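You operate a simulated robot arm through the tools that you are given. There is no shell and no other tool.

You are at the controls of a simulated robot arm. One attempt, no reset.

JOB
Steam the roll in the round dish on low and put it away in the top clear drawer.
Fine: one press of the yellow button; switch off before lifting the glass lid; lid on the black mat; shut the drawer; leave the dial set. Where these are worked on the way, their far stop is far enough and under half their travel is too little: top clear drawer.
Where things are to end (x, y in the base frame): roll within 0.03 m of [0.53, 0.25].

It is judged by the outcome, as a careful person would: the job done as asked, and still so three seconds after it is handed in. It fails if anything else is knocked over, pushed out of place, dropped, spilled or broken. Lids that push on must go on centred and level and be pressed home; caps that screw on are set level and turned clockwise until they are tight.

ROBOT AND FRAMES
A 7-joint arm with a two-finger parallel gripper, fixed in place. Base frame: the origin is at the foot of the arm, x ahead of it, y to its left, z up. Lengths are in m, angles in degrees, forces in N, time in s.
Its first joint turns from -166.0 to 166.0 degrees. Payload 4.4 kg.
Tool frame: the origin (TCP) lies between the finger pads and is the grasp point; the fingertips stand 0.023 m ahead of it; z points along the fingers, y is the line along which they close. The gripper opens to 0.094 m. The fingers are 0.038 m wide and 0.01 m thick; the gripper's body (0.054 by 0.096 m) begins 0.039 m behind the TCP.
Orientation is that of the tool frame in the base frame, as a unit quaternion [x, y, z, w]. With the fingers straight down and closing along the base's y, the tool's x points along the base's -x, its y along +y and its z along -z.

CONTROLS
- The arm moves only by the tool nudge_tool. Its argument "rows" is a list that holds one entry, the list of rows, each a list of 6 numbers: the shift along the base's x, y, z in m, then the turn, a rotation vector about the base's x, y, z in degrees. In form: [[[x, y, z, wx, wy, wz], ...]]. A call has 1 to 20 rows; each row is the pose to reach, as a shift and turn from the pose commanded when the call began. "jaw" is the finger opening in m, from 0 to 0.094, set as the call begins (left out, the last holds). Each row takes 0.2 s and may step no farther than 0.05 m and 8.6 degrees from the row before; otherwise, or with a gripper value out of range, the whole call is refused. A pose out of reach is approached as far as the arm can. The call stops where the force on the tool passes 60 N (or 10 N more than at its start, if that is more) or the arm is blocked; 0.2 s more then pass. Each finger travels about 0.072 m/s and halts on what it meets, pressing with about 32 N; the grip force reading is that of the motor and also rises with nothing between the fingers. The clock runs only during rows and for 0.2 s after the last one: add rows that repeat a pose to give the fingers time. The reply holds the time, the measured pose of the TCP, the force on the tool along the base axes, the opening and the grip force, in the units named above and with some noise, with the torque about the TCP (base axes, N m) and any sound that the robot's microphone picked up, and new pictures: "views" is both (left out), scene, wrist or none.
- Cameras (640 x 400 px; columns grow to the right, rows downward): "scene" is fixed at [0.0513, 0.6524, 1.631]; the picture's right is [-0.62, -0.78, 0.00], its down [-0.58, 0.46, -0.67] and it looks along [0.53, -0.42, -0.74] (base axes); focal length 309 px, centre (320, 200). "wrist" rides on the gripper at [0.086, 0.016, -0.074] in the tool frame; the picture's right is [-0.18, 0.98, 0.00], its down [-0.58, -0.11, -0.81] and it looks along [-0.79, -0.15, 0.59] (tool axes); focal length 243 px, centre (320, 200). There is no depth. A picture from a camera that has moved, and an enlarged one, comes with that camera's place and axes in the base frame and with its lens.
- close_up(camera, box): a new picture of the part [left, top, right, bottom] of that camera's present view, enlarged. No time passes.
- close_job(): hands the job in; it is judged then, once.

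Nothing tells you positions but the pictures and the camera data. Unless the task says otherwise, let go and move clear before handing in.

The tools are called after "Call:" as name(argument=value, ...) on one line, values as JSON. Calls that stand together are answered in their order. nudge_tool: Moves the arm, as the interface text tells. Its arguments: {"type":"object","properties":{"rows":{"type":"array"},"jaw":{"type":"number"},"views":{"type":"string","enum":["both","scene","wrist","none"]}},"required":["rows"]} The other tools are called the same way: close_up (camera, box) takes an enlarged picture of a part of a camera's view; close_job () hands the job in.

At the start:

```text
clock: 0.0
eef_pos: [0.6157, 0.4513, 1.1671]
tool_rot: [0.0, 1.0, 0.0, -0.001]
ft_force: [-0.3, 0.4, 0.3]
ft_torque: [0.01, 0.0, 0.04]
grip_width: 0.0938
finger_force: 0.1
```

scene: 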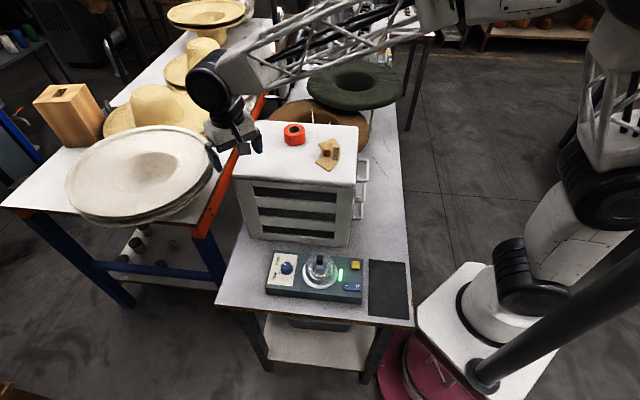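
wrist: 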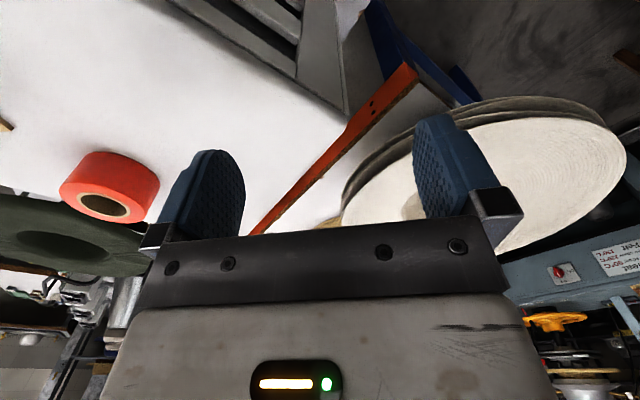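

I see a small appliance with dial, glass lid and buttons, a black mat next to it, and a cabinet of drawers with things on top. I'll take enlarged pictures before moving.

Call:
close_up(camera="scene", box=[250, 230, 420, 336])

Call:
close_up(camera="scene", box=[210, 100, 400, 260])

Call:
close_up(camera="scene", box=[260, 240, 370, 309])

```text
3.76 times, centred on (335, 283) of scene
camera zoom: at [0.0513, 0.6524, 1.631], right [-0.62, -0.78, 0.0], down [-0.58, 0.46, -0.67], along [0.53, -0.42, -0.74], focal length 1163 px, centre (264, -112)
```

zoom: 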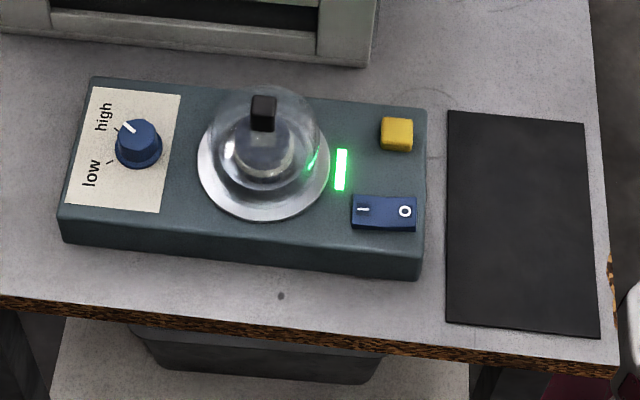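

```text
2.50 times, centred on (305, 180) of scene
camera zoom: at [0.0513, 0.6524, 1.631], right [-0.62, -0.78, 0.0], down [-0.58, 0.46, -0.67], along [0.53, -0.42, -0.74], focal length 772 px, centre (358, 250)
```

zoom: 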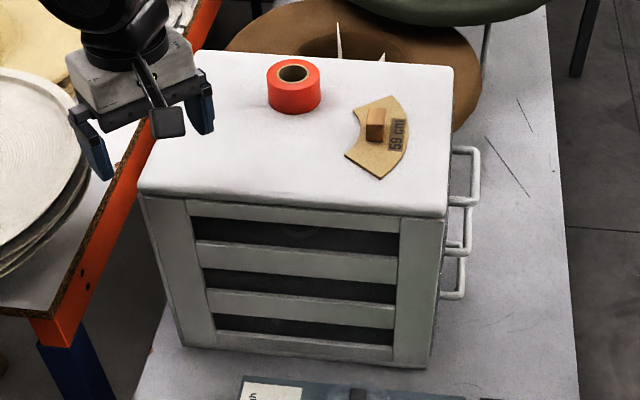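

```text
5.80 times, centred on (315, 274) of scene
camera zoom: at [0.0513, 0.6524, 1.631], right [-0.62, -0.78, 0.0], down [-0.58, 0.46, -0.67], along [0.53, -0.42, -0.74], focal length 1790 px, centre (349, -232)
```

zoom: 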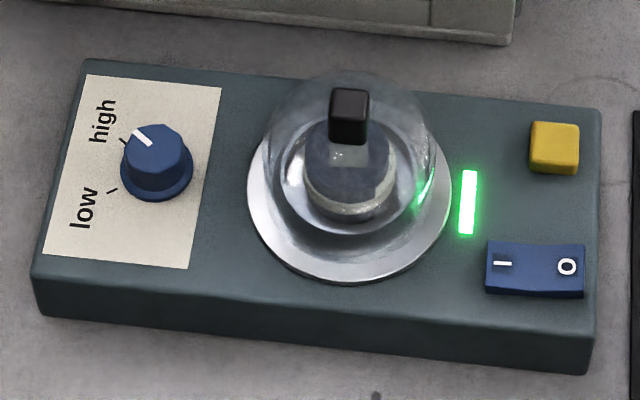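

The appliance (dial, glass-lidded dish, yellow button, I/O rocker) sits near (0.36, 0.40), set at 45°. The cabinet is behind it, with its drawer handles facing the robot. I'll move the arm back above the appliance, clear of the cabinet, for a closer look.

Call:
nudge_tool(rows=[[[-0.04, 0.002, 0.01, 0, 0, -7], [-0.08, 0.004, 0.01, 0, 0, -14], [-0.12, 0.006, 0.01, 0, 0, -21], [-0.16, 0.008, 0.01, 0, 0, -28], [-0.2, 0.011, 0.0, 0, 0, -35], [-0.24, 0.013, -0.01, 0, 0, -40], [-0.28, 0.016, -0.02, 0, 0, -45], [-0.32, 0.019, -0.035, 0, 0, -45], [-0.328, 0.019, -0.047, 0, 0, -45]]])

```text
clock: 2.0
eef_pos: [0.2893, 0.4706, 1.1192]
tool_rot: [0.381, 0.924, -0.001, 0.0]
ft_force: [0.7, 0.1, 0.3]
ft_torque: [-0.02, 0.0, 0.0]
grip_width: 0.0938
finger_force: 0.1
camera wrist: at [0.2409, 0.5426, 1.1934], right [0.83, 0.56, 0.0], down [0.33, -0.49, 0.81], along [0.45, -0.67, -0.59], focal length 243 px, centre (320, 200)
```

scene: 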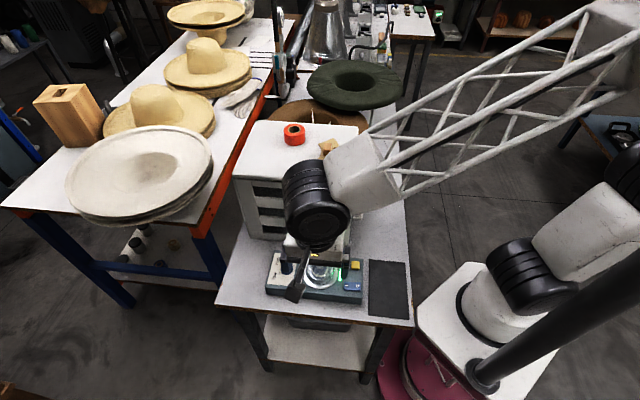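
wrist: 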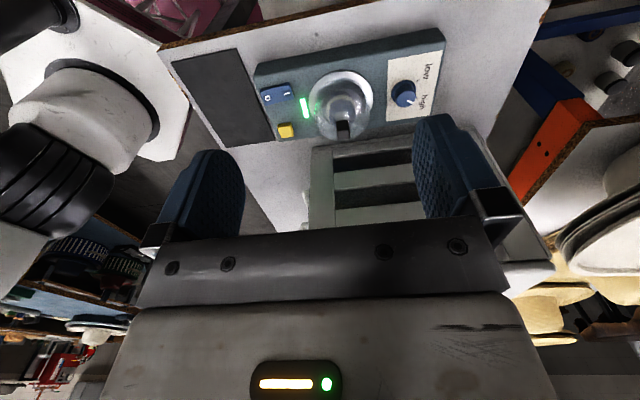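

The wrist camera shows the whole appliance upside down. I'll enlarge it to read the dial pointer and the rocker state.

Call:
close_up(camera="wrist", box=[240, 20, 460, 157])

Call:
close_up(camera="wrist", box=[370, 40, 450, 130])

Call:
close_up(camera="wrist", box=[250, 70, 330, 150])

```text
2.91 times, centred on (350, 88) of wrist
camera zoom: at [0.2409, 0.5426, 1.1934], right [0.83, 0.56, 0.0], down [0.33, -0.49, 0.81], along [0.45, -0.67, -0.59], focal length 706 px, centre (233, 524)
```

zoom: 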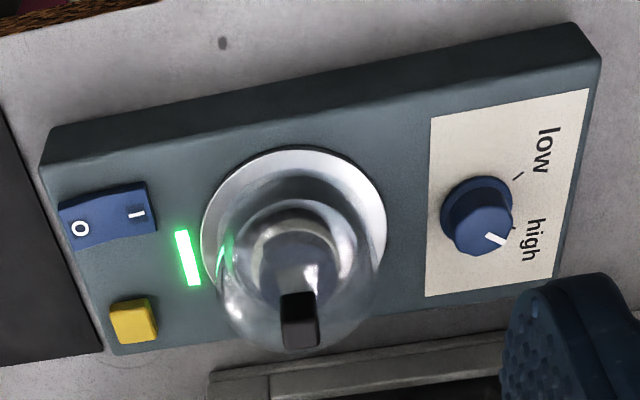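

```text
4.44 times, centred on (410, 85) of wrist
camera zoom: at [0.2409, 0.5426, 1.1934], right [0.83, 0.56, 0.0], down [0.33, -0.49, 0.81], along [0.45, -0.67, -0.59], focal length 1078 px, centre (-80, 711)
```

zoom: 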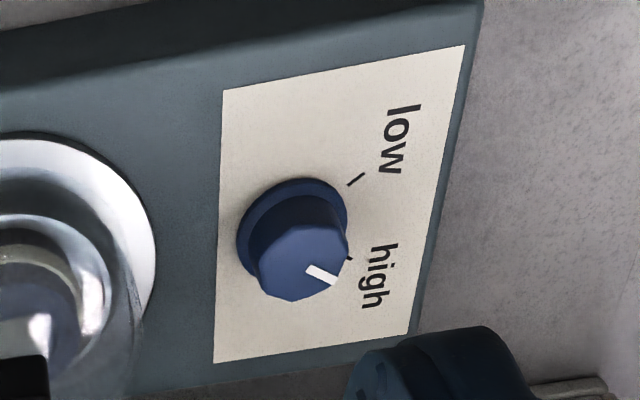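

```text
5.00 times, centred on (290, 110) of wrist
camera zoom: at [0.2409, 0.5426, 1.1934], right [0.83, 0.56, 0.0], down [0.33, -0.49, 0.81], along [0.45, -0.67, -0.59], focal length 1213 px, centre (470, 650)
```

zoom: 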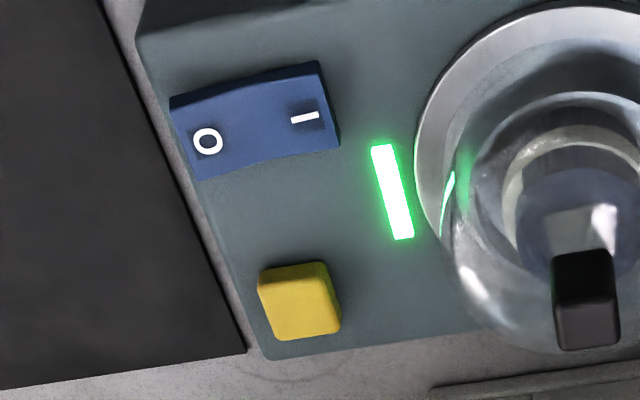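

The dial points at "high" (about 8° in the base frame), with "low" about 70° further counter-clockwise. I put the dial at (0.434, 0.459), top z about 0.90. I'll move over it with the fingers turned to about 10° and stop above for a check.

Call:
nudge_tool(rows=[[[0.03, -0.002, 0, 0, 0, -7], [0.06, -0.004, 0, 0, 0, -14], [0.09, -0.007, 0, 0, 0, -21], [0.12, -0.009, -0.01, 0, 0, -28], [0.145, -0.0116, -0.03, 0, 0, -35], [0.145, -0.0116, -0.07, 0, 0, -35], [0.145, -0.0116, -0.11, 0, 0, -35], [0.145, -0.0116, -0.14, 0, 0, -35]]], jaw=0.056)

```text
clock: 3.8
eef_pos: [0.4349, 0.4598, 0.9806]
tool_rot: [0.643, 0.766, 0.0, 0.0]
ft_force: [0.7, 0.1, 0.0]
ft_torque: [-0.03, -0.01, -0.03]
grip_width: 0.0559
finger_force: 0.0
camera wrist: at [0.4359, 0.5482, 1.0535], right [1.0, -0.01, 0.0], down [-0.01, -0.59, 0.81], along [-0.01, -0.81, -0.59], focal length 243 px, centre (320, 200)
```

scene: 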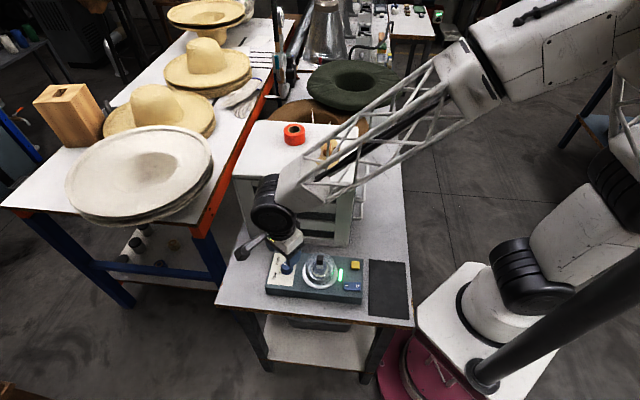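
wrist: 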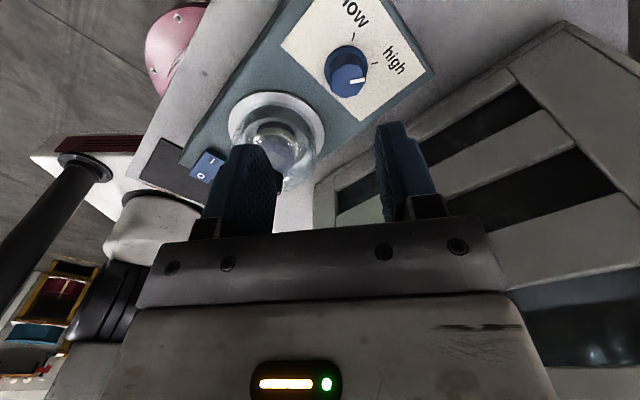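

The dial is slightly off from my estimate, so the appliance may be lower than I assumed. I'll enlarge this view to triangulate again.

Call:
close_up(camera="wrist", box=[280, 0, 440, 100])

Call:
close_up(camera="wrist", box=[180, 80, 340, 200])

Call:
close_up(camera="scene", box=[260, 240, 370, 309])

```text
4.00 times, centred on (360, 50) of wrist
camera zoom: at [0.4359, 0.5482, 1.0535], right [1.0, -0.01, 0.0], down [-0.01, -0.59, 0.81], along [-0.01, -0.81, -0.59], focal length 970 px, centre (160, 800)
```

zoom: 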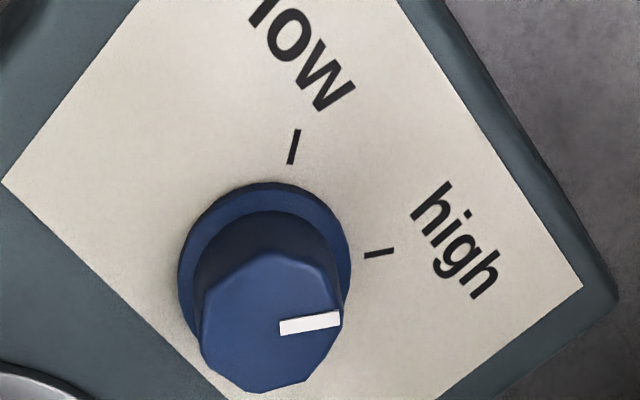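

```text
3.33 times, centred on (260, 140) of wrist
camera zoom: at [0.4359, 0.5482, 1.0535], right [1.0, -0.01, 0.0], down [-0.01, -0.59, 0.81], along [-0.01, -0.81, -0.59], focal length 809 px, centre (520, 400)
```

zoom: 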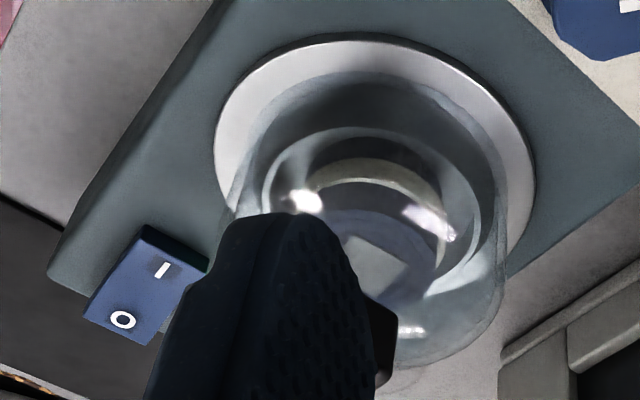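

```text
5.80 times, centred on (315, 274) of scene
camera zoom: at [0.0513, 0.6524, 1.631], right [-0.62, -0.78, 0.0], down [-0.58, 0.46, -0.67], along [0.53, -0.42, -0.74], focal length 1790 px, centre (349, -232)
```

zoom: 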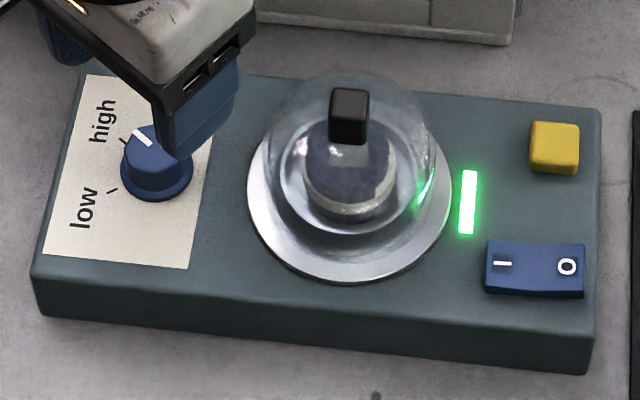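

Triangulating again puts the appliance top at z ≈ 0.852, the dial at (0.456, 0.453) with its top at 0.873, and the table near 0.805. I'll correct the position, stop just above the dial and check.

Call:
nudge_tool(rows=[[[0.021, -0.0065, 0, 0, 0, 0], [0.021, -0.0065, -0.04, 0, 0, 0], [0.021, -0.0065, -0.075, 0, 0, 0]]])

Call:
close_up(camera="scene", box=[335, 255, 370, 295])

```text
clock: 4.6
eef_pos: [0.4522, 0.4519, 0.9021]
tool_rot: [0.643, 0.766, 0.0, -0.001]
ft_force: [-0.3, 1.0, 0.6]
ft_torque: [0.0, 0.04, 0.04]
grip_width: 0.0563
finger_force: 0.1
camera wrist: at [0.4543, 0.5402, 0.9764], right [1.0, -0.01, 0.0], down [-0.01, -0.59, 0.81], along [-0.01, -0.81, -0.59], focal length 243 px, centre (320, 200)
```

scene: 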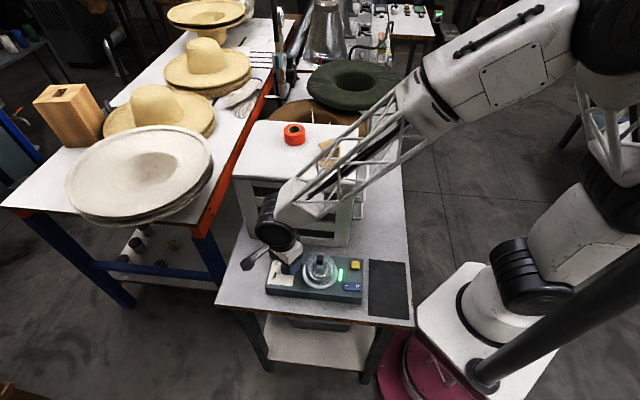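
wrist: 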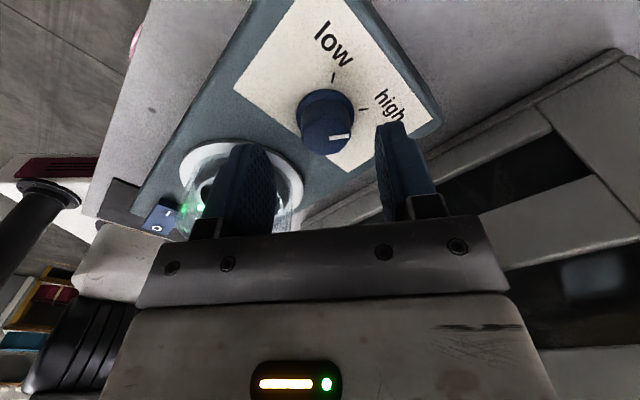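

```text
10.00 times, centred on (352, 275) of scene
camera zoom: at [0.0513, 0.6524, 1.631], right [-0.62, -0.78, 0.0], down [-0.58, 0.46, -0.67], along [0.53, -0.42, -0.74], focal length 3088 px, centre (-5, -550)
```

zoom: 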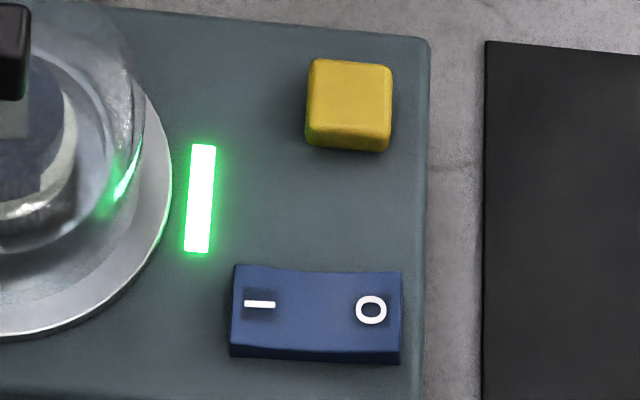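

Call:
close_up(camera="wrist", box=[260, 40, 420, 180])

```text
2.86 times, centred on (340, 110) of wrist
camera zoom: at [0.4543, 0.5402, 0.9764], right [1.0, -0.01, 0.0], down [-0.01, -0.59, 0.81], along [-0.01, -0.81, -0.59], focal length 693 px, centre (263, 457)
```

zoom: 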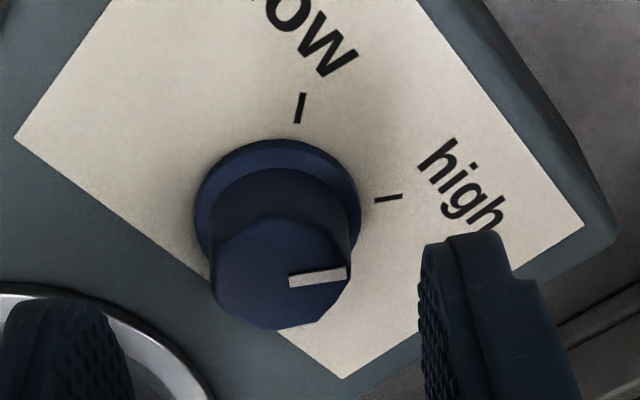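

Call:
nudge_tool(rows=[[[0.004, 0.0025, 0, 0, 0, 0], [0.004, 0.0025, -0.01, 0, 0, 0], [0.004, 0.0025, -0.019, 0, 0, 0]]])

```text
clock: 5.4
eef_pos: [0.4587, 0.4564, 0.8849]
tool_rot: [0.643, 0.766, 0.0, 0.0]
ft_force: [-0.4, -0.3, 1.1]
ft_torque: [0.01, 0.0, 0.01]
grip_width: 0.056
finger_force: 0.1
camera wrist: at [0.4585, 0.5428, 0.9587], right [1.0, -0.01, 0.0], down [-0.01, -0.59, 0.81], along [-0.01, -0.81, -0.59], focal length 243 px, centre (320, 200)
```

scene: 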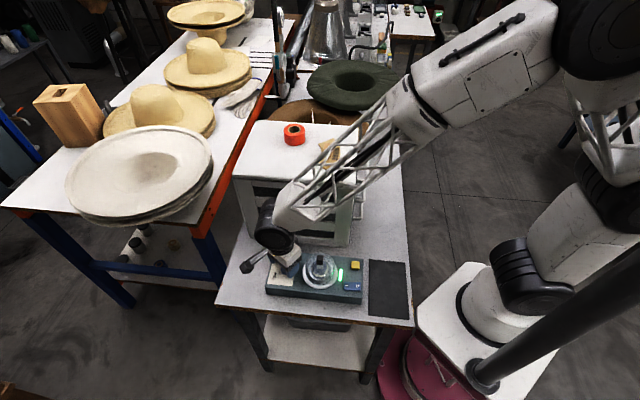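
wrist: 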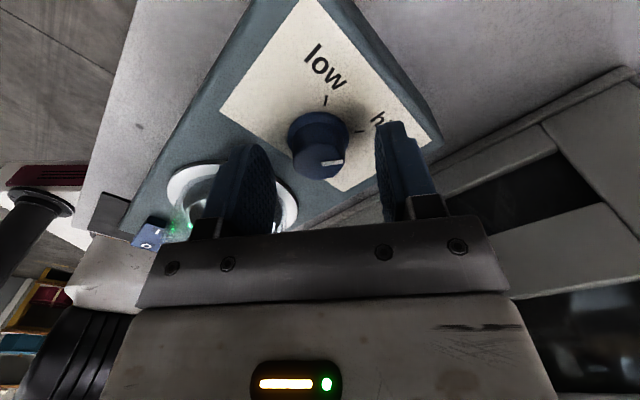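

The dial is centred between the fingers. I'll close on it.

Call:
nudge_tool(rows=[[[0, 0, 0, 0, 0, 0], [0, 0, 0, 0, 0, 0], [0, 0, 0, 0, 0, 0]]], jaw=0.01, views="wrist")

```text
clock: 6.2
eef_pos: [0.4554, 0.4534, 0.8841]
tool_rot: [0.641, 0.767, -0.001, 0.0]
ft_force: [-58.3, -11.8, 11.5]
ft_torque: [-0.56, 1.38, -0.32]
grip_width: 0.0284
finger_force: 45.2
camera wrist: at [0.4568, 0.5423, 0.9581], right [1.0, -0.01, 0.0], down [0.0, -0.59, 0.81], along [-0.01, -0.81, -0.59], focal length 243 px, centre (320, 200)
```

wrist: 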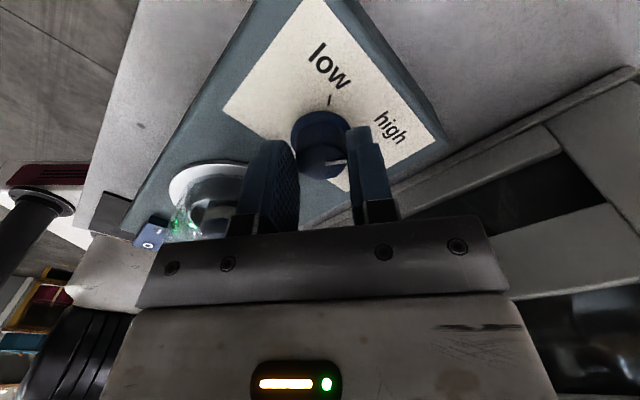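

The grip is a few mm off-centre, with a side force of 58 N. I'll shift to relieve it before turning.

Call:
nudge_tool(rows=[[[-0.0015, -0.0003, 0, 0, 0, 0], [-0.003, -0.0005, 0, 0, 0, 0]]], views="none")

```text
clock: 6.8
eef_pos: [0.4565, 0.4547, 0.884]
tool_rot: [0.643, 0.766, -0.001, 0.0]
ft_force: [-22.8, -1.5, -4.5]
ft_torque: [-0.35, 0.57, -0.12]
grip_width: 0.0283
finger_force: 44.7
```

Call:
nudge_tool(rows=[[[-0.002, -0.0004, 0, 0, 0, 0], [-0.002, -0.0004, 0, 0, 0, 6], [-0.002, -0.0004, 0, 0, 0, 12], [-0.002, -0.0004, 0, 0, 0, 18], [-0.002, -0.0004, 0, 0, 0, 24]]], views="wrist")

```text
clock: 8.0
eef_pos: [0.4527, 0.4523, 0.8856]
tool_rot: [0.469, 0.883, 0.0, 0.0]
ft_force: [35.9, -3.9, -21.1]
ft_torque: [-0.07, -0.57, 0.12]
grip_width: 0.028
finger_force: 45.2
camera wrist: at [0.4185, 0.5339, 0.9593], right [0.92, 0.4, 0.0], down [0.24, -0.54, 0.81], along [0.32, -0.74, -0.59], focal length 243 px, centre (320, 200)
```

wrist: 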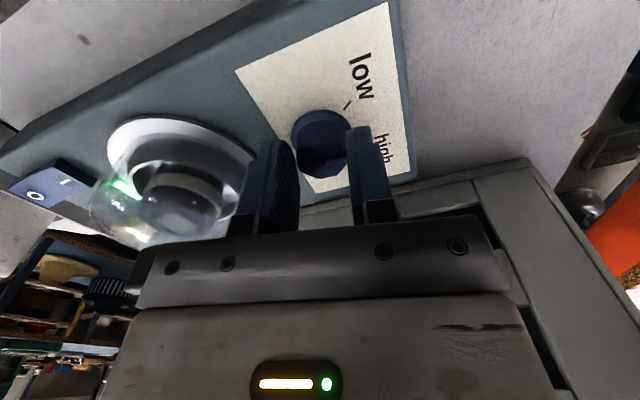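

Call:
nudge_tool(rows=[[[0.0015, 0.0002, 0, 0, 0, 0], [0.0025, 0.0004, 0, 0, 0, 3]]], views="none")

Call:
close_up(camera="wrist", box=[240, 60, 440, 200])

```text
clock: 8.8
eef_pos: [0.4533, 0.4529, 0.8858]
tool_rot: [0.445, 0.895, -0.001, -0.001]
ft_force: [-24.9, -0.6, 16.1]
ft_torque: [-0.15, 0.7, -0.11]
grip_width: 0.0282
finger_force: 45.3
stopped in row 2: the force on the tool passed its limit at 64 N (the readings are from after the stop); the commanded pose is now the measured one
```

```text
2.86 times, centred on (340, 130) of wrist
camera zoom: at [0.4145, 0.5324, 0.9594], right [0.9, 0.45, 0.0], down [0.27, -0.53, 0.81], along [0.36, -0.72, -0.59], focal length 693 px, centre (263, 400)
```

zoom: 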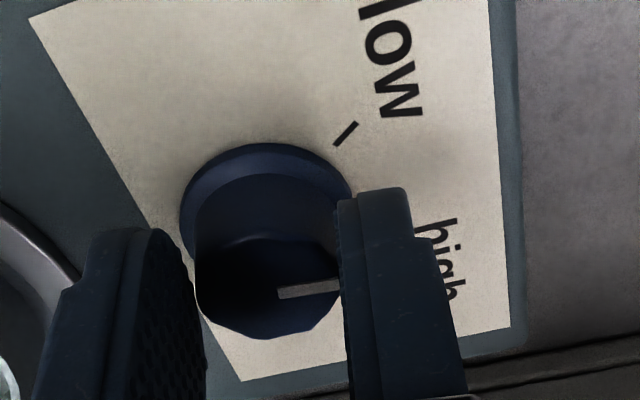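

The pointer is turning with the fingers. I'll keep turning in small steps, relieving the side load as I go.

Call:
nudge_tool(rows=[[[-0.0008, 0, 0, 0, 0, 0], [-0.0008, 0, 0, 0, 0, 4], [-0.0008, 0, 0, 0, 0, 8], [-0.0008, 0, 0, 0, 0, 12]]], views="none")

```text
clock: 9.8
eef_pos: [0.4522, 0.4542, 0.8859]
tool_rot: [0.349, 0.937, -0.002, -0.001]
ft_force: [-23.7, -30.0, 32.9]
ft_torque: [-0.83, 0.58, -0.18]
grip_width: 0.0282
finger_force: 45.1
```

Call:
nudge_tool(rows=[[[-0.0008, -0.001, 0.001, 0, 0, 0], [-0.0008, -0.001, 0.001, 0, 0, 4], [-0.0008, -0.001, 0.001, 0, 0, 8]]], views="none")

```text
clock: 10.6
eef_pos: [0.4514, 0.4533, 0.8866]
tool_rot: [0.283, 0.959, -0.003, -0.001]
ft_force: [-5.9, -21.5, 3.6]
ft_torque: [-0.6, 0.05, -0.12]
grip_width: 0.028
finger_force: 44.9
```

Call:
nudge_tool(rows=[[[-0.0003, -0.0008, 0, 0, 0, 4], [-0.0004, -0.001, 0, 0, 0, 8], [-0.0004, -0.001, 0, 0, 0, 12]]], views="none")

Call:
close_up(camera="wrist", box=[240, 60, 440, 200])

```text
clock: 11.4
eef_pos: [0.4509, 0.4494, 0.8848]
tool_rot: [0.182, 0.983, -0.003, 0.0]
ft_force: [-5.4, -41.9, -3.7]
ft_torque: [-1.04, -0.12, -0.21]
grip_width: 0.028
finger_force: 44.9
```

```text
2.86 times, centred on (340, 130) of wrist
camera zoom: at [0.3767, 0.4975, 0.9594], right [0.52, 0.85, -0.01], down [0.51, -0.31, 0.81], along [0.69, -0.42, -0.59], focal length 693 px, centre (263, 400)
```

zoom: 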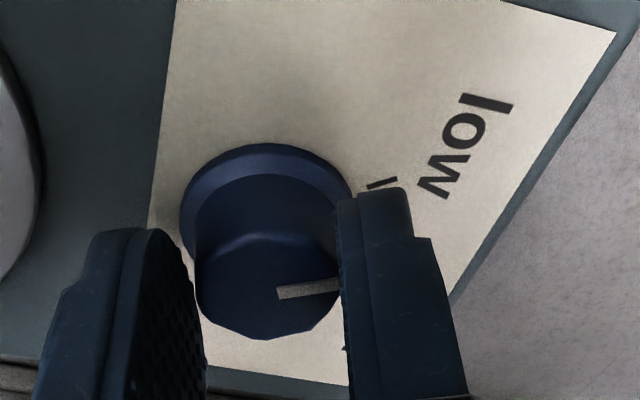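

About 10° more will line the pointer up with the "low" tick. I'll relieve the side load and finish the turn.

Call:
nudge_tool(rows=[[[-0.0005, -0.0015, 0, 0, 0, 0], [-0.0005, -0.0015, 0, 0, 0, 4], [-0.0005, -0.0018, 0, 0, 0, 8], [-0.0005, -0.002, 0, 0, 0, 11.5]]], views="none")

Call:
close_up(camera="wrist", box=[240, 60, 440, 200])

```text
clock: 12.4
eef_pos: [0.4513, 0.4497, 0.8867]
tool_rot: [0.082, 0.997, -0.002, 0.0]
ft_force: [1.1, 1.7, -22.1]
ft_torque: [0.08, 0.18, -0.38]
grip_width: 0.0281
finger_force: 44.7
```

```text
2.86 times, centred on (340, 130) of wrist
camera zoom: at [0.3689, 0.4804, 0.9599], right [0.34, 0.94, 0.0], down [0.56, -0.2, 0.81], along [0.76, -0.28, -0.59], focal length 693 px, centre (263, 400)
```

zoom: 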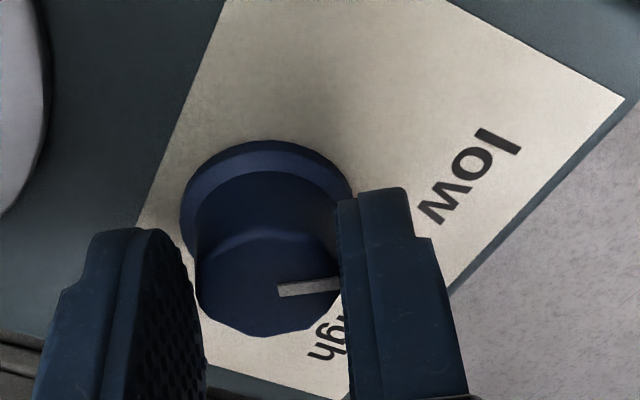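

Call:
nudge_tool(rows=[[[0, 0, 0, 0, 0, 0], [0, 0, 0, 0, 0, 0], [0, 0, 0.03, 0, 0, 0], [0, 0, 0.07, 0, 0, 0]]], jaw=0.06)

Call:
close_up(camera="wrist", box=[240, 0, 440, 140])

```text
clock: 13.4
eef_pos: [0.4485, 0.4514, 0.9568]
tool_rot: [0.082, 0.997, -0.001, 0.001]
ft_force: [0.0, -0.3, 0.3]
ft_torque: [0.01, -0.02, 0.0]
grip_width: 0.0603
finger_force: 0.1
camera wrist: at [0.3662, 0.481, 1.0309], right [0.34, 0.94, 0.0], down [0.56, -0.2, 0.81], along [0.76, -0.28, -0.59], focal length 243 px, centre (320, 200)
```

scene: 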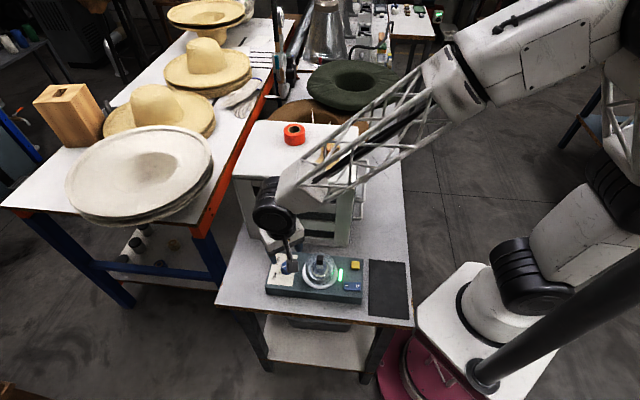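
wrist: 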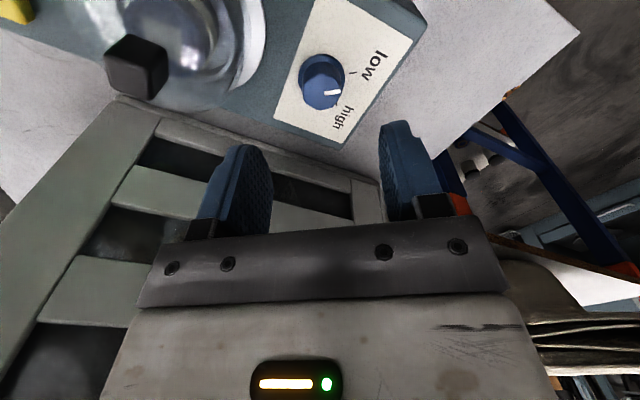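

```text
2.86 times, centred on (340, 70) of wrist
camera zoom: at [0.3662, 0.481, 1.0309], right [0.34, 0.94, 0.0], down [0.56, -0.2, 0.81], along [0.76, -0.28, -0.59], focal length 693 px, centre (263, 571)
```

zoom: 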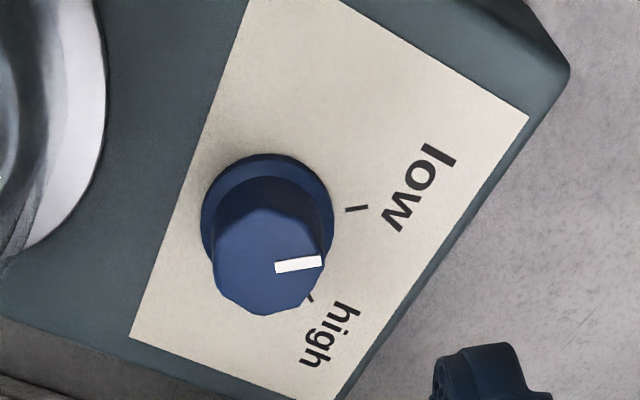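

The dial pointer reads 80.4° and the "low" tick 80°, so it's set. Next I'll go high past the lid knob to a spot above the yellow button at about (0.343, 0.295), with the fingers closed, and check the aim.

Call:
nudge_tool(rows=[[[0, 0, 0.04, 0, 0, 0], [-0.02, -0.03, 0.055, 0, 0, -7], [-0.045, -0.065, 0.055, 0, 0, -14], [-0.07, -0.1, 0.055, 0, 0, -21], [-0.095, -0.135, 0.055, 0, 0, -28], [-0.106, -0.156, 0.04, 0, 0, -35], [-0.106, -0.156, 0.0, 0, 0, -35.6]]], jaw=0.0)

Call:
close_up(camera="wrist", box=[240, 20, 440, 160])

```text
clock: 15.0
eef_pos: [0.3441, 0.2934, 0.9578]
tool_rot: [0.383, 0.924, -0.002, 0.0]
ft_force: [-0.5, 1.0, 0.1]
ft_torque: [0.01, -0.02, -0.03]
grip_width: 0.0002
finger_force: 32.3
camera wrist: at [0.2947, 0.3667, 1.0304], right [0.83, 0.56, 0.0], down [0.34, -0.49, 0.81], along [0.45, -0.67, -0.59], focal length 243 px, centre (320, 200)
```

scene: 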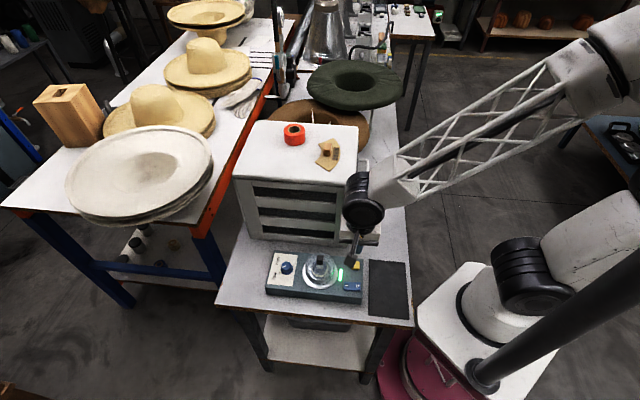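
wrist: 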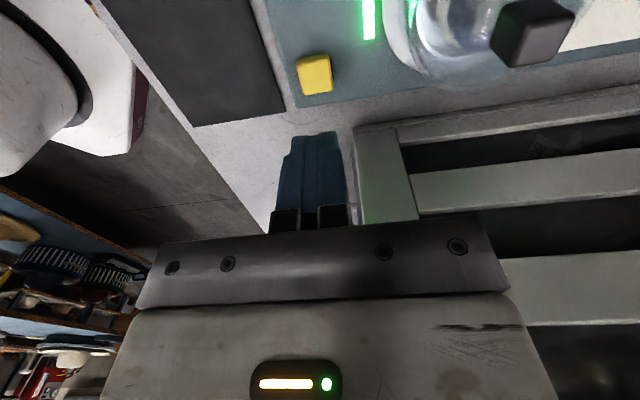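

```text
2.86 times, centred on (340, 90) of wrist
camera zoom: at [0.2947, 0.3667, 1.0304], right [0.83, 0.56, 0.0], down [0.34, -0.49, 0.81], along [0.45, -0.67, -0.59], focal length 693 px, centre (263, 514)
```

zoom: 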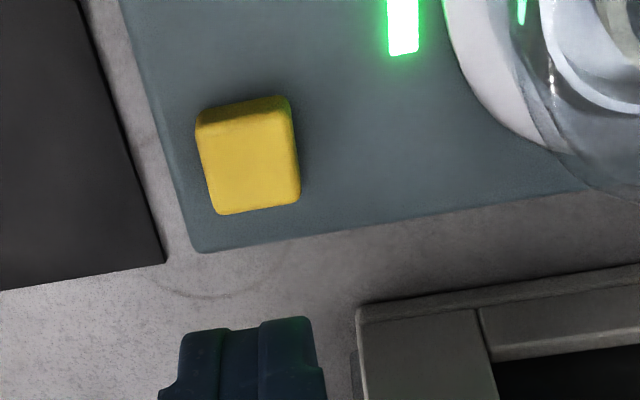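

The aim is within 3 mm of the button centre. I'll correct that and press down slowly, watching the force.

Call:
nudge_tool(rows=[[[-0.003, -0.001, -0.03, 0, 0, 0], [-0.003, -0.001, -0.06, 0, 0, 0], [-0.003, -0.001, -0.07, 0, 0, 0], [-0.003, -0.001, -0.073, 0, 0, 0], [-0.003, -0.001, -0.076, 0, 0, 0]]], views="wrist")

```text
clock: 16.2
eef_pos: [0.3417, 0.2918, 0.8805]
tool_rot: [0.383, 0.924, -0.001, -0.001]
ft_force: [-0.7, 0.3, 0.9]
ft_torque: [-0.01, -0.02, -0.01]
grip_width: 0.0
finger_force: 32.1
camera wrist: at [0.2929, 0.3656, 0.9544], right [0.83, 0.56, 0.0], down [0.34, -0.49, 0.81], along [0.45, -0.67, -0.59], focal length 243 px, centre (320, 200)
```

wrist: 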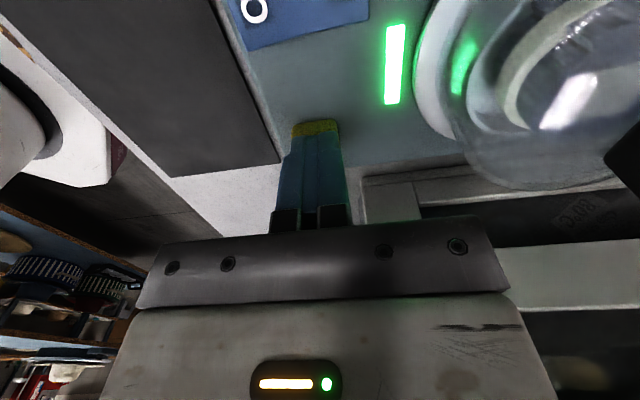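

Call:
nudge_tool(rows=[[[0, 0, -0.001, 0, 0, 0], [0, 0, -0.002, 0, 0, 0], [0, 0, -0.003, 0, 0, 0], [0, 0, -0.004, 0, 0, 0]]], views="wrist")

```text
clock: 17.2
eef_pos: [0.3426, 0.2939, 0.8775]
tool_rot: [0.383, 0.924, -0.002, 0.0]
ft_force: [-1.0, 0.6, 2.3]
ft_torque: [0.02, 0.01, 0.01]
grip_width: 0.0002
finger_force: 32.5
heard: click
camera wrist: at [0.293, 0.3654, 0.9504], right [0.83, 0.56, 0.0], down [0.34, -0.49, 0.81], along [0.45, -0.67, -0.59], focal length 243 px, centre (320, 200)
```

wrist: 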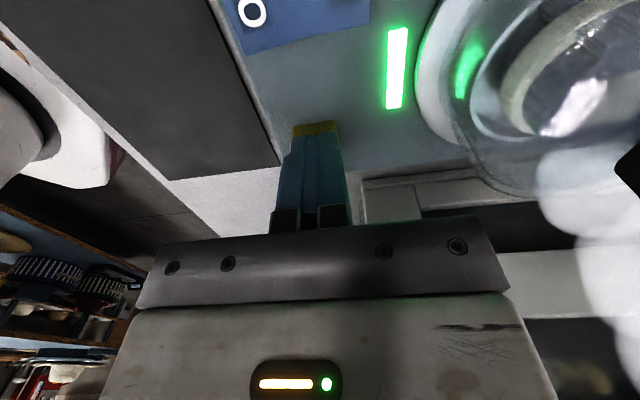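

I heard a click and steam is rising from the lid. I'll lift straight off the button and wait while watching the steam and the lamp.

Call:
nudge_tool(rows=[[[0, 0, 0.03, 0, 0, 0], [0, 0, 0.07, 0, 0, 0], [0, 0, 0.1, 0, 0, 0], [-0.02, 0.02, 0.12, 0, 0, 0], [-0.05, 0.05, 0.12, 0, 0, 0]]])

```text
clock: 18.4
eef_pos: [0.2921, 0.3436, 0.9975]
tool_rot: [0.383, 0.924, -0.002, -0.001]
ft_force: [-0.1, -0.2, 0.5]
ft_torque: [0.03, -0.01, -0.04]
grip_width: 0.0
finger_force: 32.1
camera wrist: at [0.2437, 0.4154, 1.0714], right [0.83, 0.56, 0.0], down [0.34, -0.49, 0.81], along [0.45, -0.67, -0.59], focal length 243 px, centre (320, 200)
```

scene: 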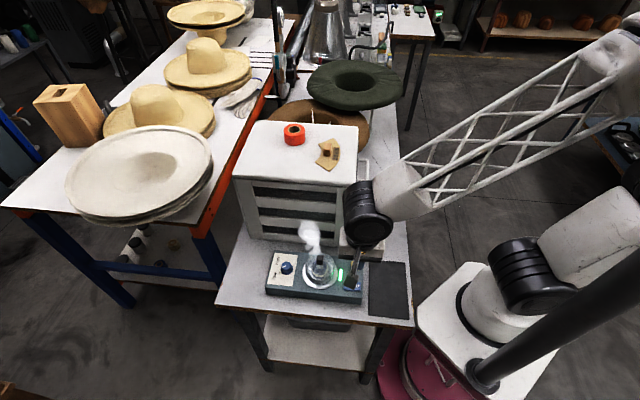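
wrist: 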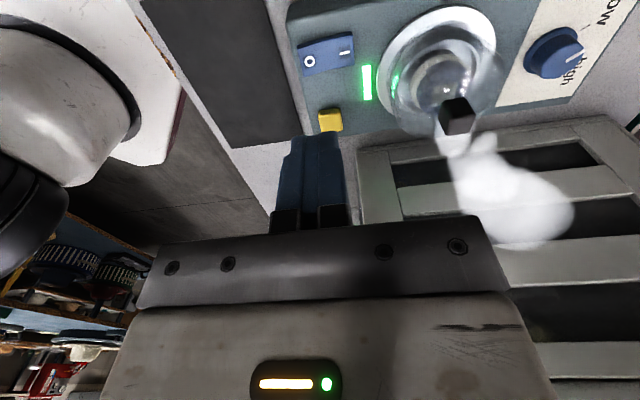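

Steam is rising. I'll study the rocker and lid from here while I wait.

Call:
close_up(camera="wrist", box=[280, 0, 520, 150])

Call:
nudge_tool(rows=[[[0, 0, 0, 0, 0, 0], [0, 0, 0, 0, 0, 0], [0, 0, 0, 0, 0, 0], [0, 0, 0, 0, 0, 0], [0, 0, 0, 0, 0, 0], [0, 0, 0, 0, 0, 0], [0, 0, 0, 0, 0, 0], [0, 0, 0, 0, 0, 0], [0, 0, 0, 0, 0, 0], [0, 0, 0, 0, 0, 0]]], views="wrist")

```text
2.67 times, centred on (400, 75) of wrist
camera zoom: at [0.2437, 0.4154, 1.0714], right [0.83, 0.56, 0.0], down [0.34, -0.49, 0.81], along [0.45, -0.67, -0.59], focal length 647 px, centre (107, 533)
```

zoom: 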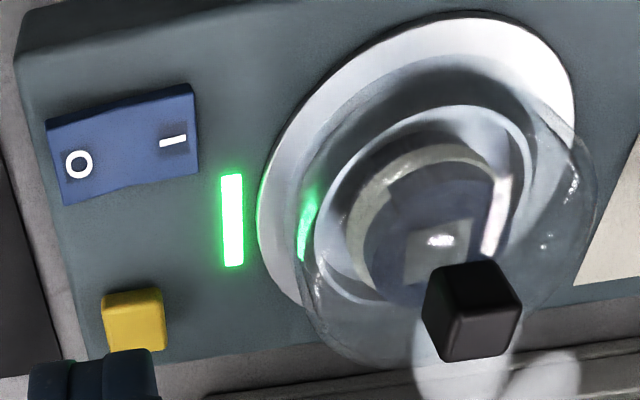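

```text
clock: 20.6
eef_pos: [0.2932, 0.3427, 0.9975]
tool_rot: [0.383, 0.924, -0.001, -0.001]
ft_force: [-0.2, 0.1, -0.4]
ft_torque: [0.02, -0.02, 0.02]
grip_width: 0.0
finger_force: 31.9
camera wrist: at [0.2439, 0.4153, 1.071], right [0.83, 0.56, 0.0], down [0.34, -0.49, 0.81], along [0.45, -0.67, -0.59], focal length 243 px, centre (320, 200)
```

wrist: 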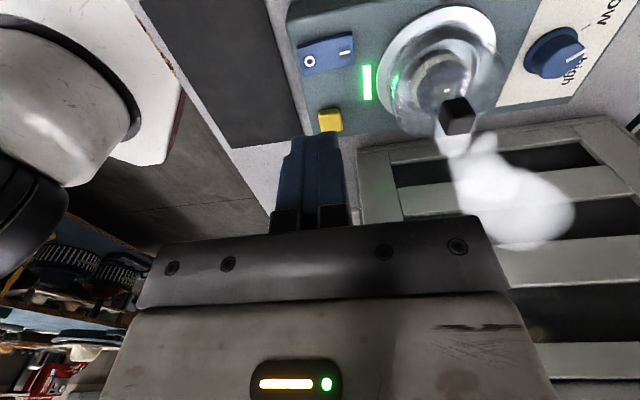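

Call:
close_up(camera="wrist", box=[420, 80, 500, 150])

Call:
close_up(camera="scene", box=[295, 240, 345, 295])

Call:
nudge_tool(rows=[[[0, 0, 0, 0, 0, 0], [0, 0, 0, 0, 0, 0], [0, 0, 0, 0, 0, 0], [0, 0, 0, 0, 0, 0], [0, 0, 0, 0, 0, 0], [0, 0, 0, 0, 0, 0], [0, 0, 0, 0, 0, 0], [0, 0, 0, 0, 0, 0], [0, 0, 0, 0, 0, 0], [0, 0, 0, 0, 0, 0], [0, 0, 0, 0, 0, 0], [0, 0, 0, 0, 0, 0], [0, 0, 0, 0, 0, 0], [0, 0, 0, 0, 0, 0], [0, 0, 0, 0, 0, 0]]], views="wrist")

```text
5.71 times, centred on (460, 115) of wrist
camera zoom: at [0.2439, 0.4153, 1.071], right [0.83, 0.56, 0.0], down [0.34, -0.49, 0.81], along [0.45, -0.67, -0.59], focal length 1386 px, centre (-480, 686)
```

zoom: 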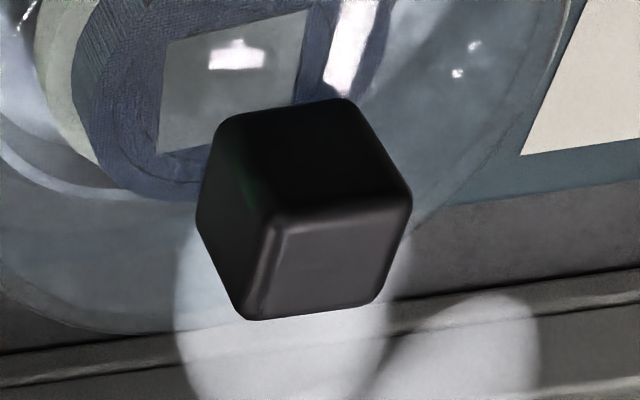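

```text
7.27 times, centred on (320, 268) of scene
camera zoom: at [0.0513, 0.6524, 1.631], right [-0.62, -0.78, 0.0], down [-0.58, 0.46, -0.67], along [0.53, -0.42, -0.74], focal length 2246 px, centre (320, -291)
```

zoom: 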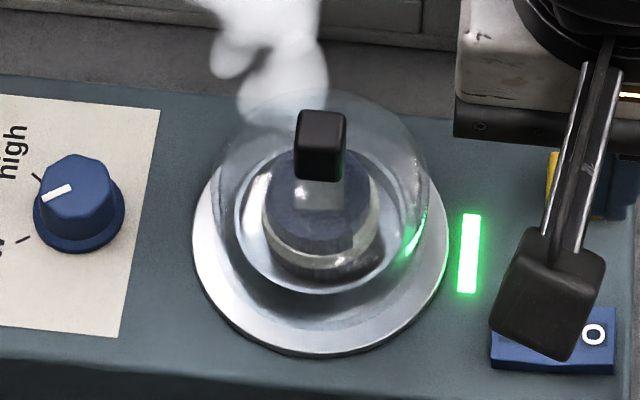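

```text
clock: 23.8
eef_pos: [0.2933, 0.3426, 0.9962]
tool_rot: [0.383, 0.924, -0.001, -0.001]
ft_force: [0.4, -0.3, 0.1]
ft_torque: [0.02, 0.0, 0.01]
grip_width: 0.0001
finger_force: 32.0
camera wrist: at [0.2439, 0.4153, 1.0711], right [0.83, 0.56, 0.0], down [0.34, -0.49, 0.81], along [0.45, -0.67, -0.59], focal length 243 px, centre (320, 200)
```

wrist: 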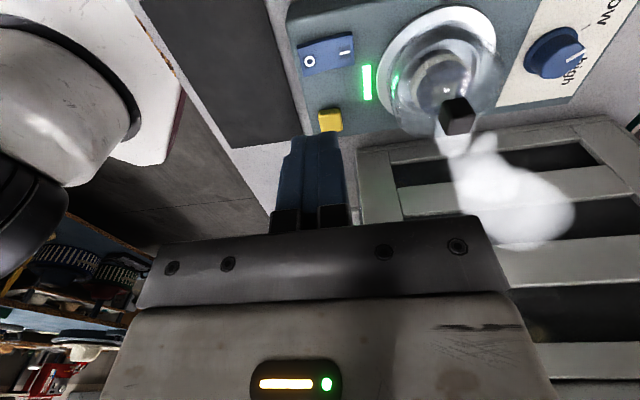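

Call:
nudge_tool(rows=[[[0, 0, 0, 0, 0, 0], [0, 0, 0, 0, 0, 0], [0, 0, 0, 0, 0, 0], [0, 0, 0, 0, 0, 0], [0, 0, 0, 0, 0, 0], [0, 0, 0, 0, 0, 0], [0, 0, 0, 0, 0, 0], [0, 0, 0, 0, 0, 0], [0, 0, 0, 0, 0, 0], [0, 0, 0, 0, 0, 0], [0, 0, 0, 0, 0, 0], [0, 0, 0, 0, 0, 0], [0, 0, 0, 0, 0, 0], [0, 0, 0, 0, 0, 0], [0, 0, 0, 0, 0, 0], [0, 0, 0, 0, 0, 0], [0, 0, 0, 0, 0, 0], [0, 0, 0, 0, 0, 0], [0, 0, 0, 0, 0, 0], [0, 0, 0, 0, 0, 0]]], views="wrist")

```text
clock: 28.0
eef_pos: [0.2931, 0.3424, 0.9994]
tool_rot: [0.383, 0.924, -0.002, -0.001]
ft_force: [0.2, 0.7, -0.4]
ft_torque: [0.01, -0.04, -0.01]
grip_width: 0.0
finger_force: 31.8
camera wrist: at [0.2439, 0.4153, 1.071], right [0.83, 0.56, 0.0], down [0.34, -0.49, 0.81], along [0.45, -0.67, -0.59], focal length 243 px, centre (320, 200)
```

wrist: 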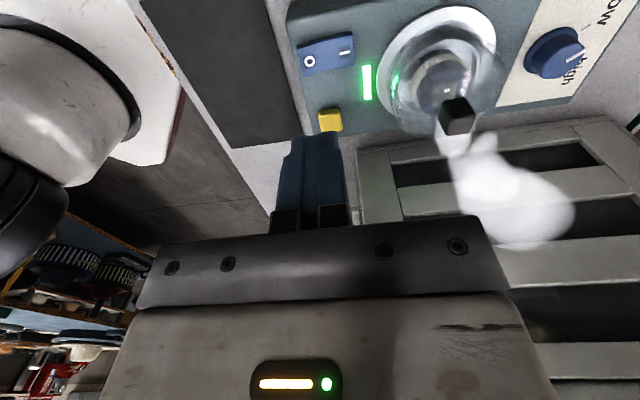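

Call:
nudge_tool(rows=[[[0, 0, 0, 0, 0, 0], [0, 0, 0, 0, 0, 0], [0, 0, 0, 0, 0, 0], [0, 0, 0, 0, 0, 0], [0, 0, 0, 0, 0, 0], [0, 0, 0, 0, 0, 0], [0, 0, 0, 0, 0, 0], [0, 0, 0, 0, 0, 0], [0, 0, 0, 0, 0, 0], [0, 0, 0, 0, 0, 0], [0, 0, 0, 0, 0, 0], [0, 0, 0, 0, 0, 0], [0, 0, 0, 0, 0, 0], [0, 0, 0, 0, 0, 0], [0, 0, 0, 0, 0, 0], [0, 0, 0, 0, 0, 0], [0, 0, 0, 0, 0, 0], [0, 0, 0, 0, 0, 0], [0, 0, 0, 0, 0, 0], [0, 0, 0, 0, 0, 0]]], views="wrist")

```text
clock: 32.2
eef_pos: [0.2929, 0.3419, 0.9978]
tool_rot: [0.382, 0.924, -0.002, 0.0]
ft_force: [-0.2, -0.8, 0.7]
ft_torque: [-0.04, -0.02, 0.0]
grip_width: 0.0
finger_force: 31.8
camera wrist: at [0.2439, 0.4153, 1.071], right [0.83, 0.56, 0.0], down [0.34, -0.49, 0.81], along [0.45, -0.67, -0.59], focal length 243 px, centre (320, 200)
```

wrist: 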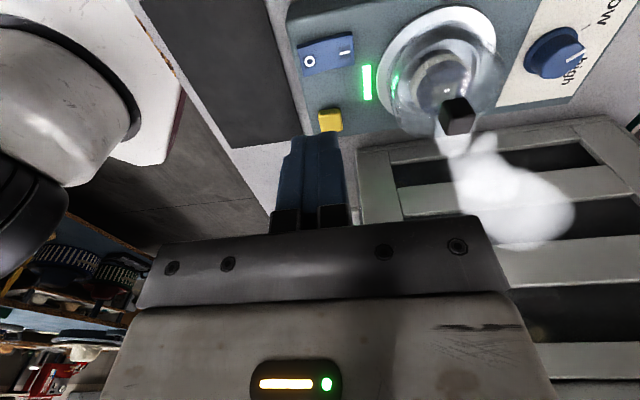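

Call:
nudge_tool(rows=[[[0, 0, 0, 0, 0, 0], [0, 0, 0, 0, 0, 0], [0, 0, 0, 0, 0, 0], [0, 0, 0, 0, 0, 0], [0, 0, 0, 0, 0, 0], [0, 0, 0, 0, 0, 0], [0, 0, 0, 0, 0, 0], [0, 0, 0, 0, 0, 0], [0, 0, 0, 0, 0, 0], [0, 0, 0, 0, 0, 0], [0, 0, 0, 0, 0, 0], [0, 0, 0, 0, 0, 0], [0, 0, 0, 0, 0, 0], [0, 0, 0, 0, 0, 0], [0, 0, 0, 0, 0, 0], [0, 0, 0, 0, 0, 0], [0, 0, 0, 0, 0, 0], [0, 0, 0, 0, 0, 0], [0, 0, 0, 0, 0, 0], [0, 0, 0, 0, 0, 0]]], views="wrist")

Call:
nudge_tool(rows=[[[0, 0, 0, 0, 0, 0], [0, 0, 0, 0, 0, 0], [0, 0, 0, 0, 0, 0], [0, 0, 0, 0, 0, 0], [0, 0, 0, 0, 0, 0], [0, 0, 0, 0, 0, 0], [0, 0, 0, 0, 0, 0], [0, 0, 0, 0, 0, 0], [0, 0, 0, 0, 0, 0], [0, 0, 0, 0, 0, 0], [0, 0, 0, 0, 0, 0], [0, 0, 0, 0, 0, 0], [0, 0, 0, 0, 0, 0], [0, 0, 0, 0, 0, 0], [0, 0, 0, 0, 0, 0], [0, 0, 0, 0, 0, 0], [0, 0, 0, 0, 0, 0], [0, 0, 0, 0, 0, 0], [0, 0, 0, 0, 0, 0], [0, 0, 0, 0, 0, 0]]], views="wrist")

```text
clock: 36.4
eef_pos: [0.2925, 0.3414, 0.9975]
tool_rot: [0.383, 0.924, -0.002, 0.0]
ft_force: [-0.1, -0.1, 0.2]
ft_torque: [0.0, -0.01, -0.02]
grip_width: 0.0
finger_force: 31.8
camera wrist: at [0.2439, 0.4153, 1.071], right [0.83, 0.56, 0.0], down [0.34, -0.49, 0.81], along [0.45, -0.67, -0.59], focal length 243 px, centre (320, 200)
```

wrist: 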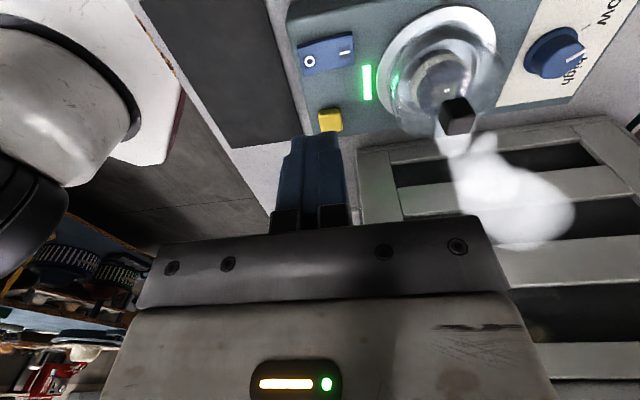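

```text
clock: 40.6
eef_pos: [0.2929, 0.3433, 0.997]
tool_rot: [0.383, 0.924, -0.002, 0.0]
ft_force: [0.4, 0.5, 0.0]
ft_torque: [-0.01, -0.03, 0.0]
grip_width: 0.0
finger_force: 32.2
camera wrist: at [0.2439, 0.4153, 1.071], right [0.83, 0.56, 0.0], down [0.34, -0.49, 0.81], along [0.45, -0.67, -0.59], focal length 243 px, centre (320, 200)
```

wrist: 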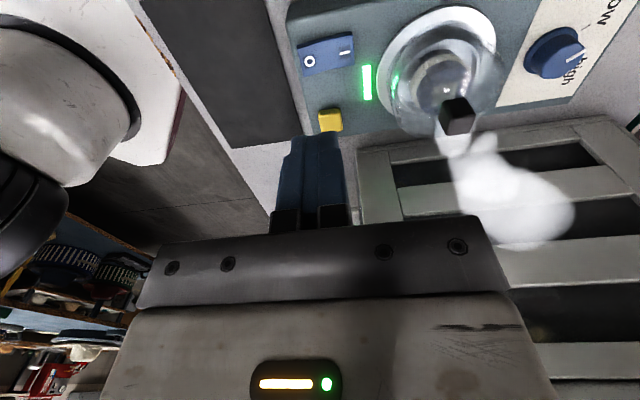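

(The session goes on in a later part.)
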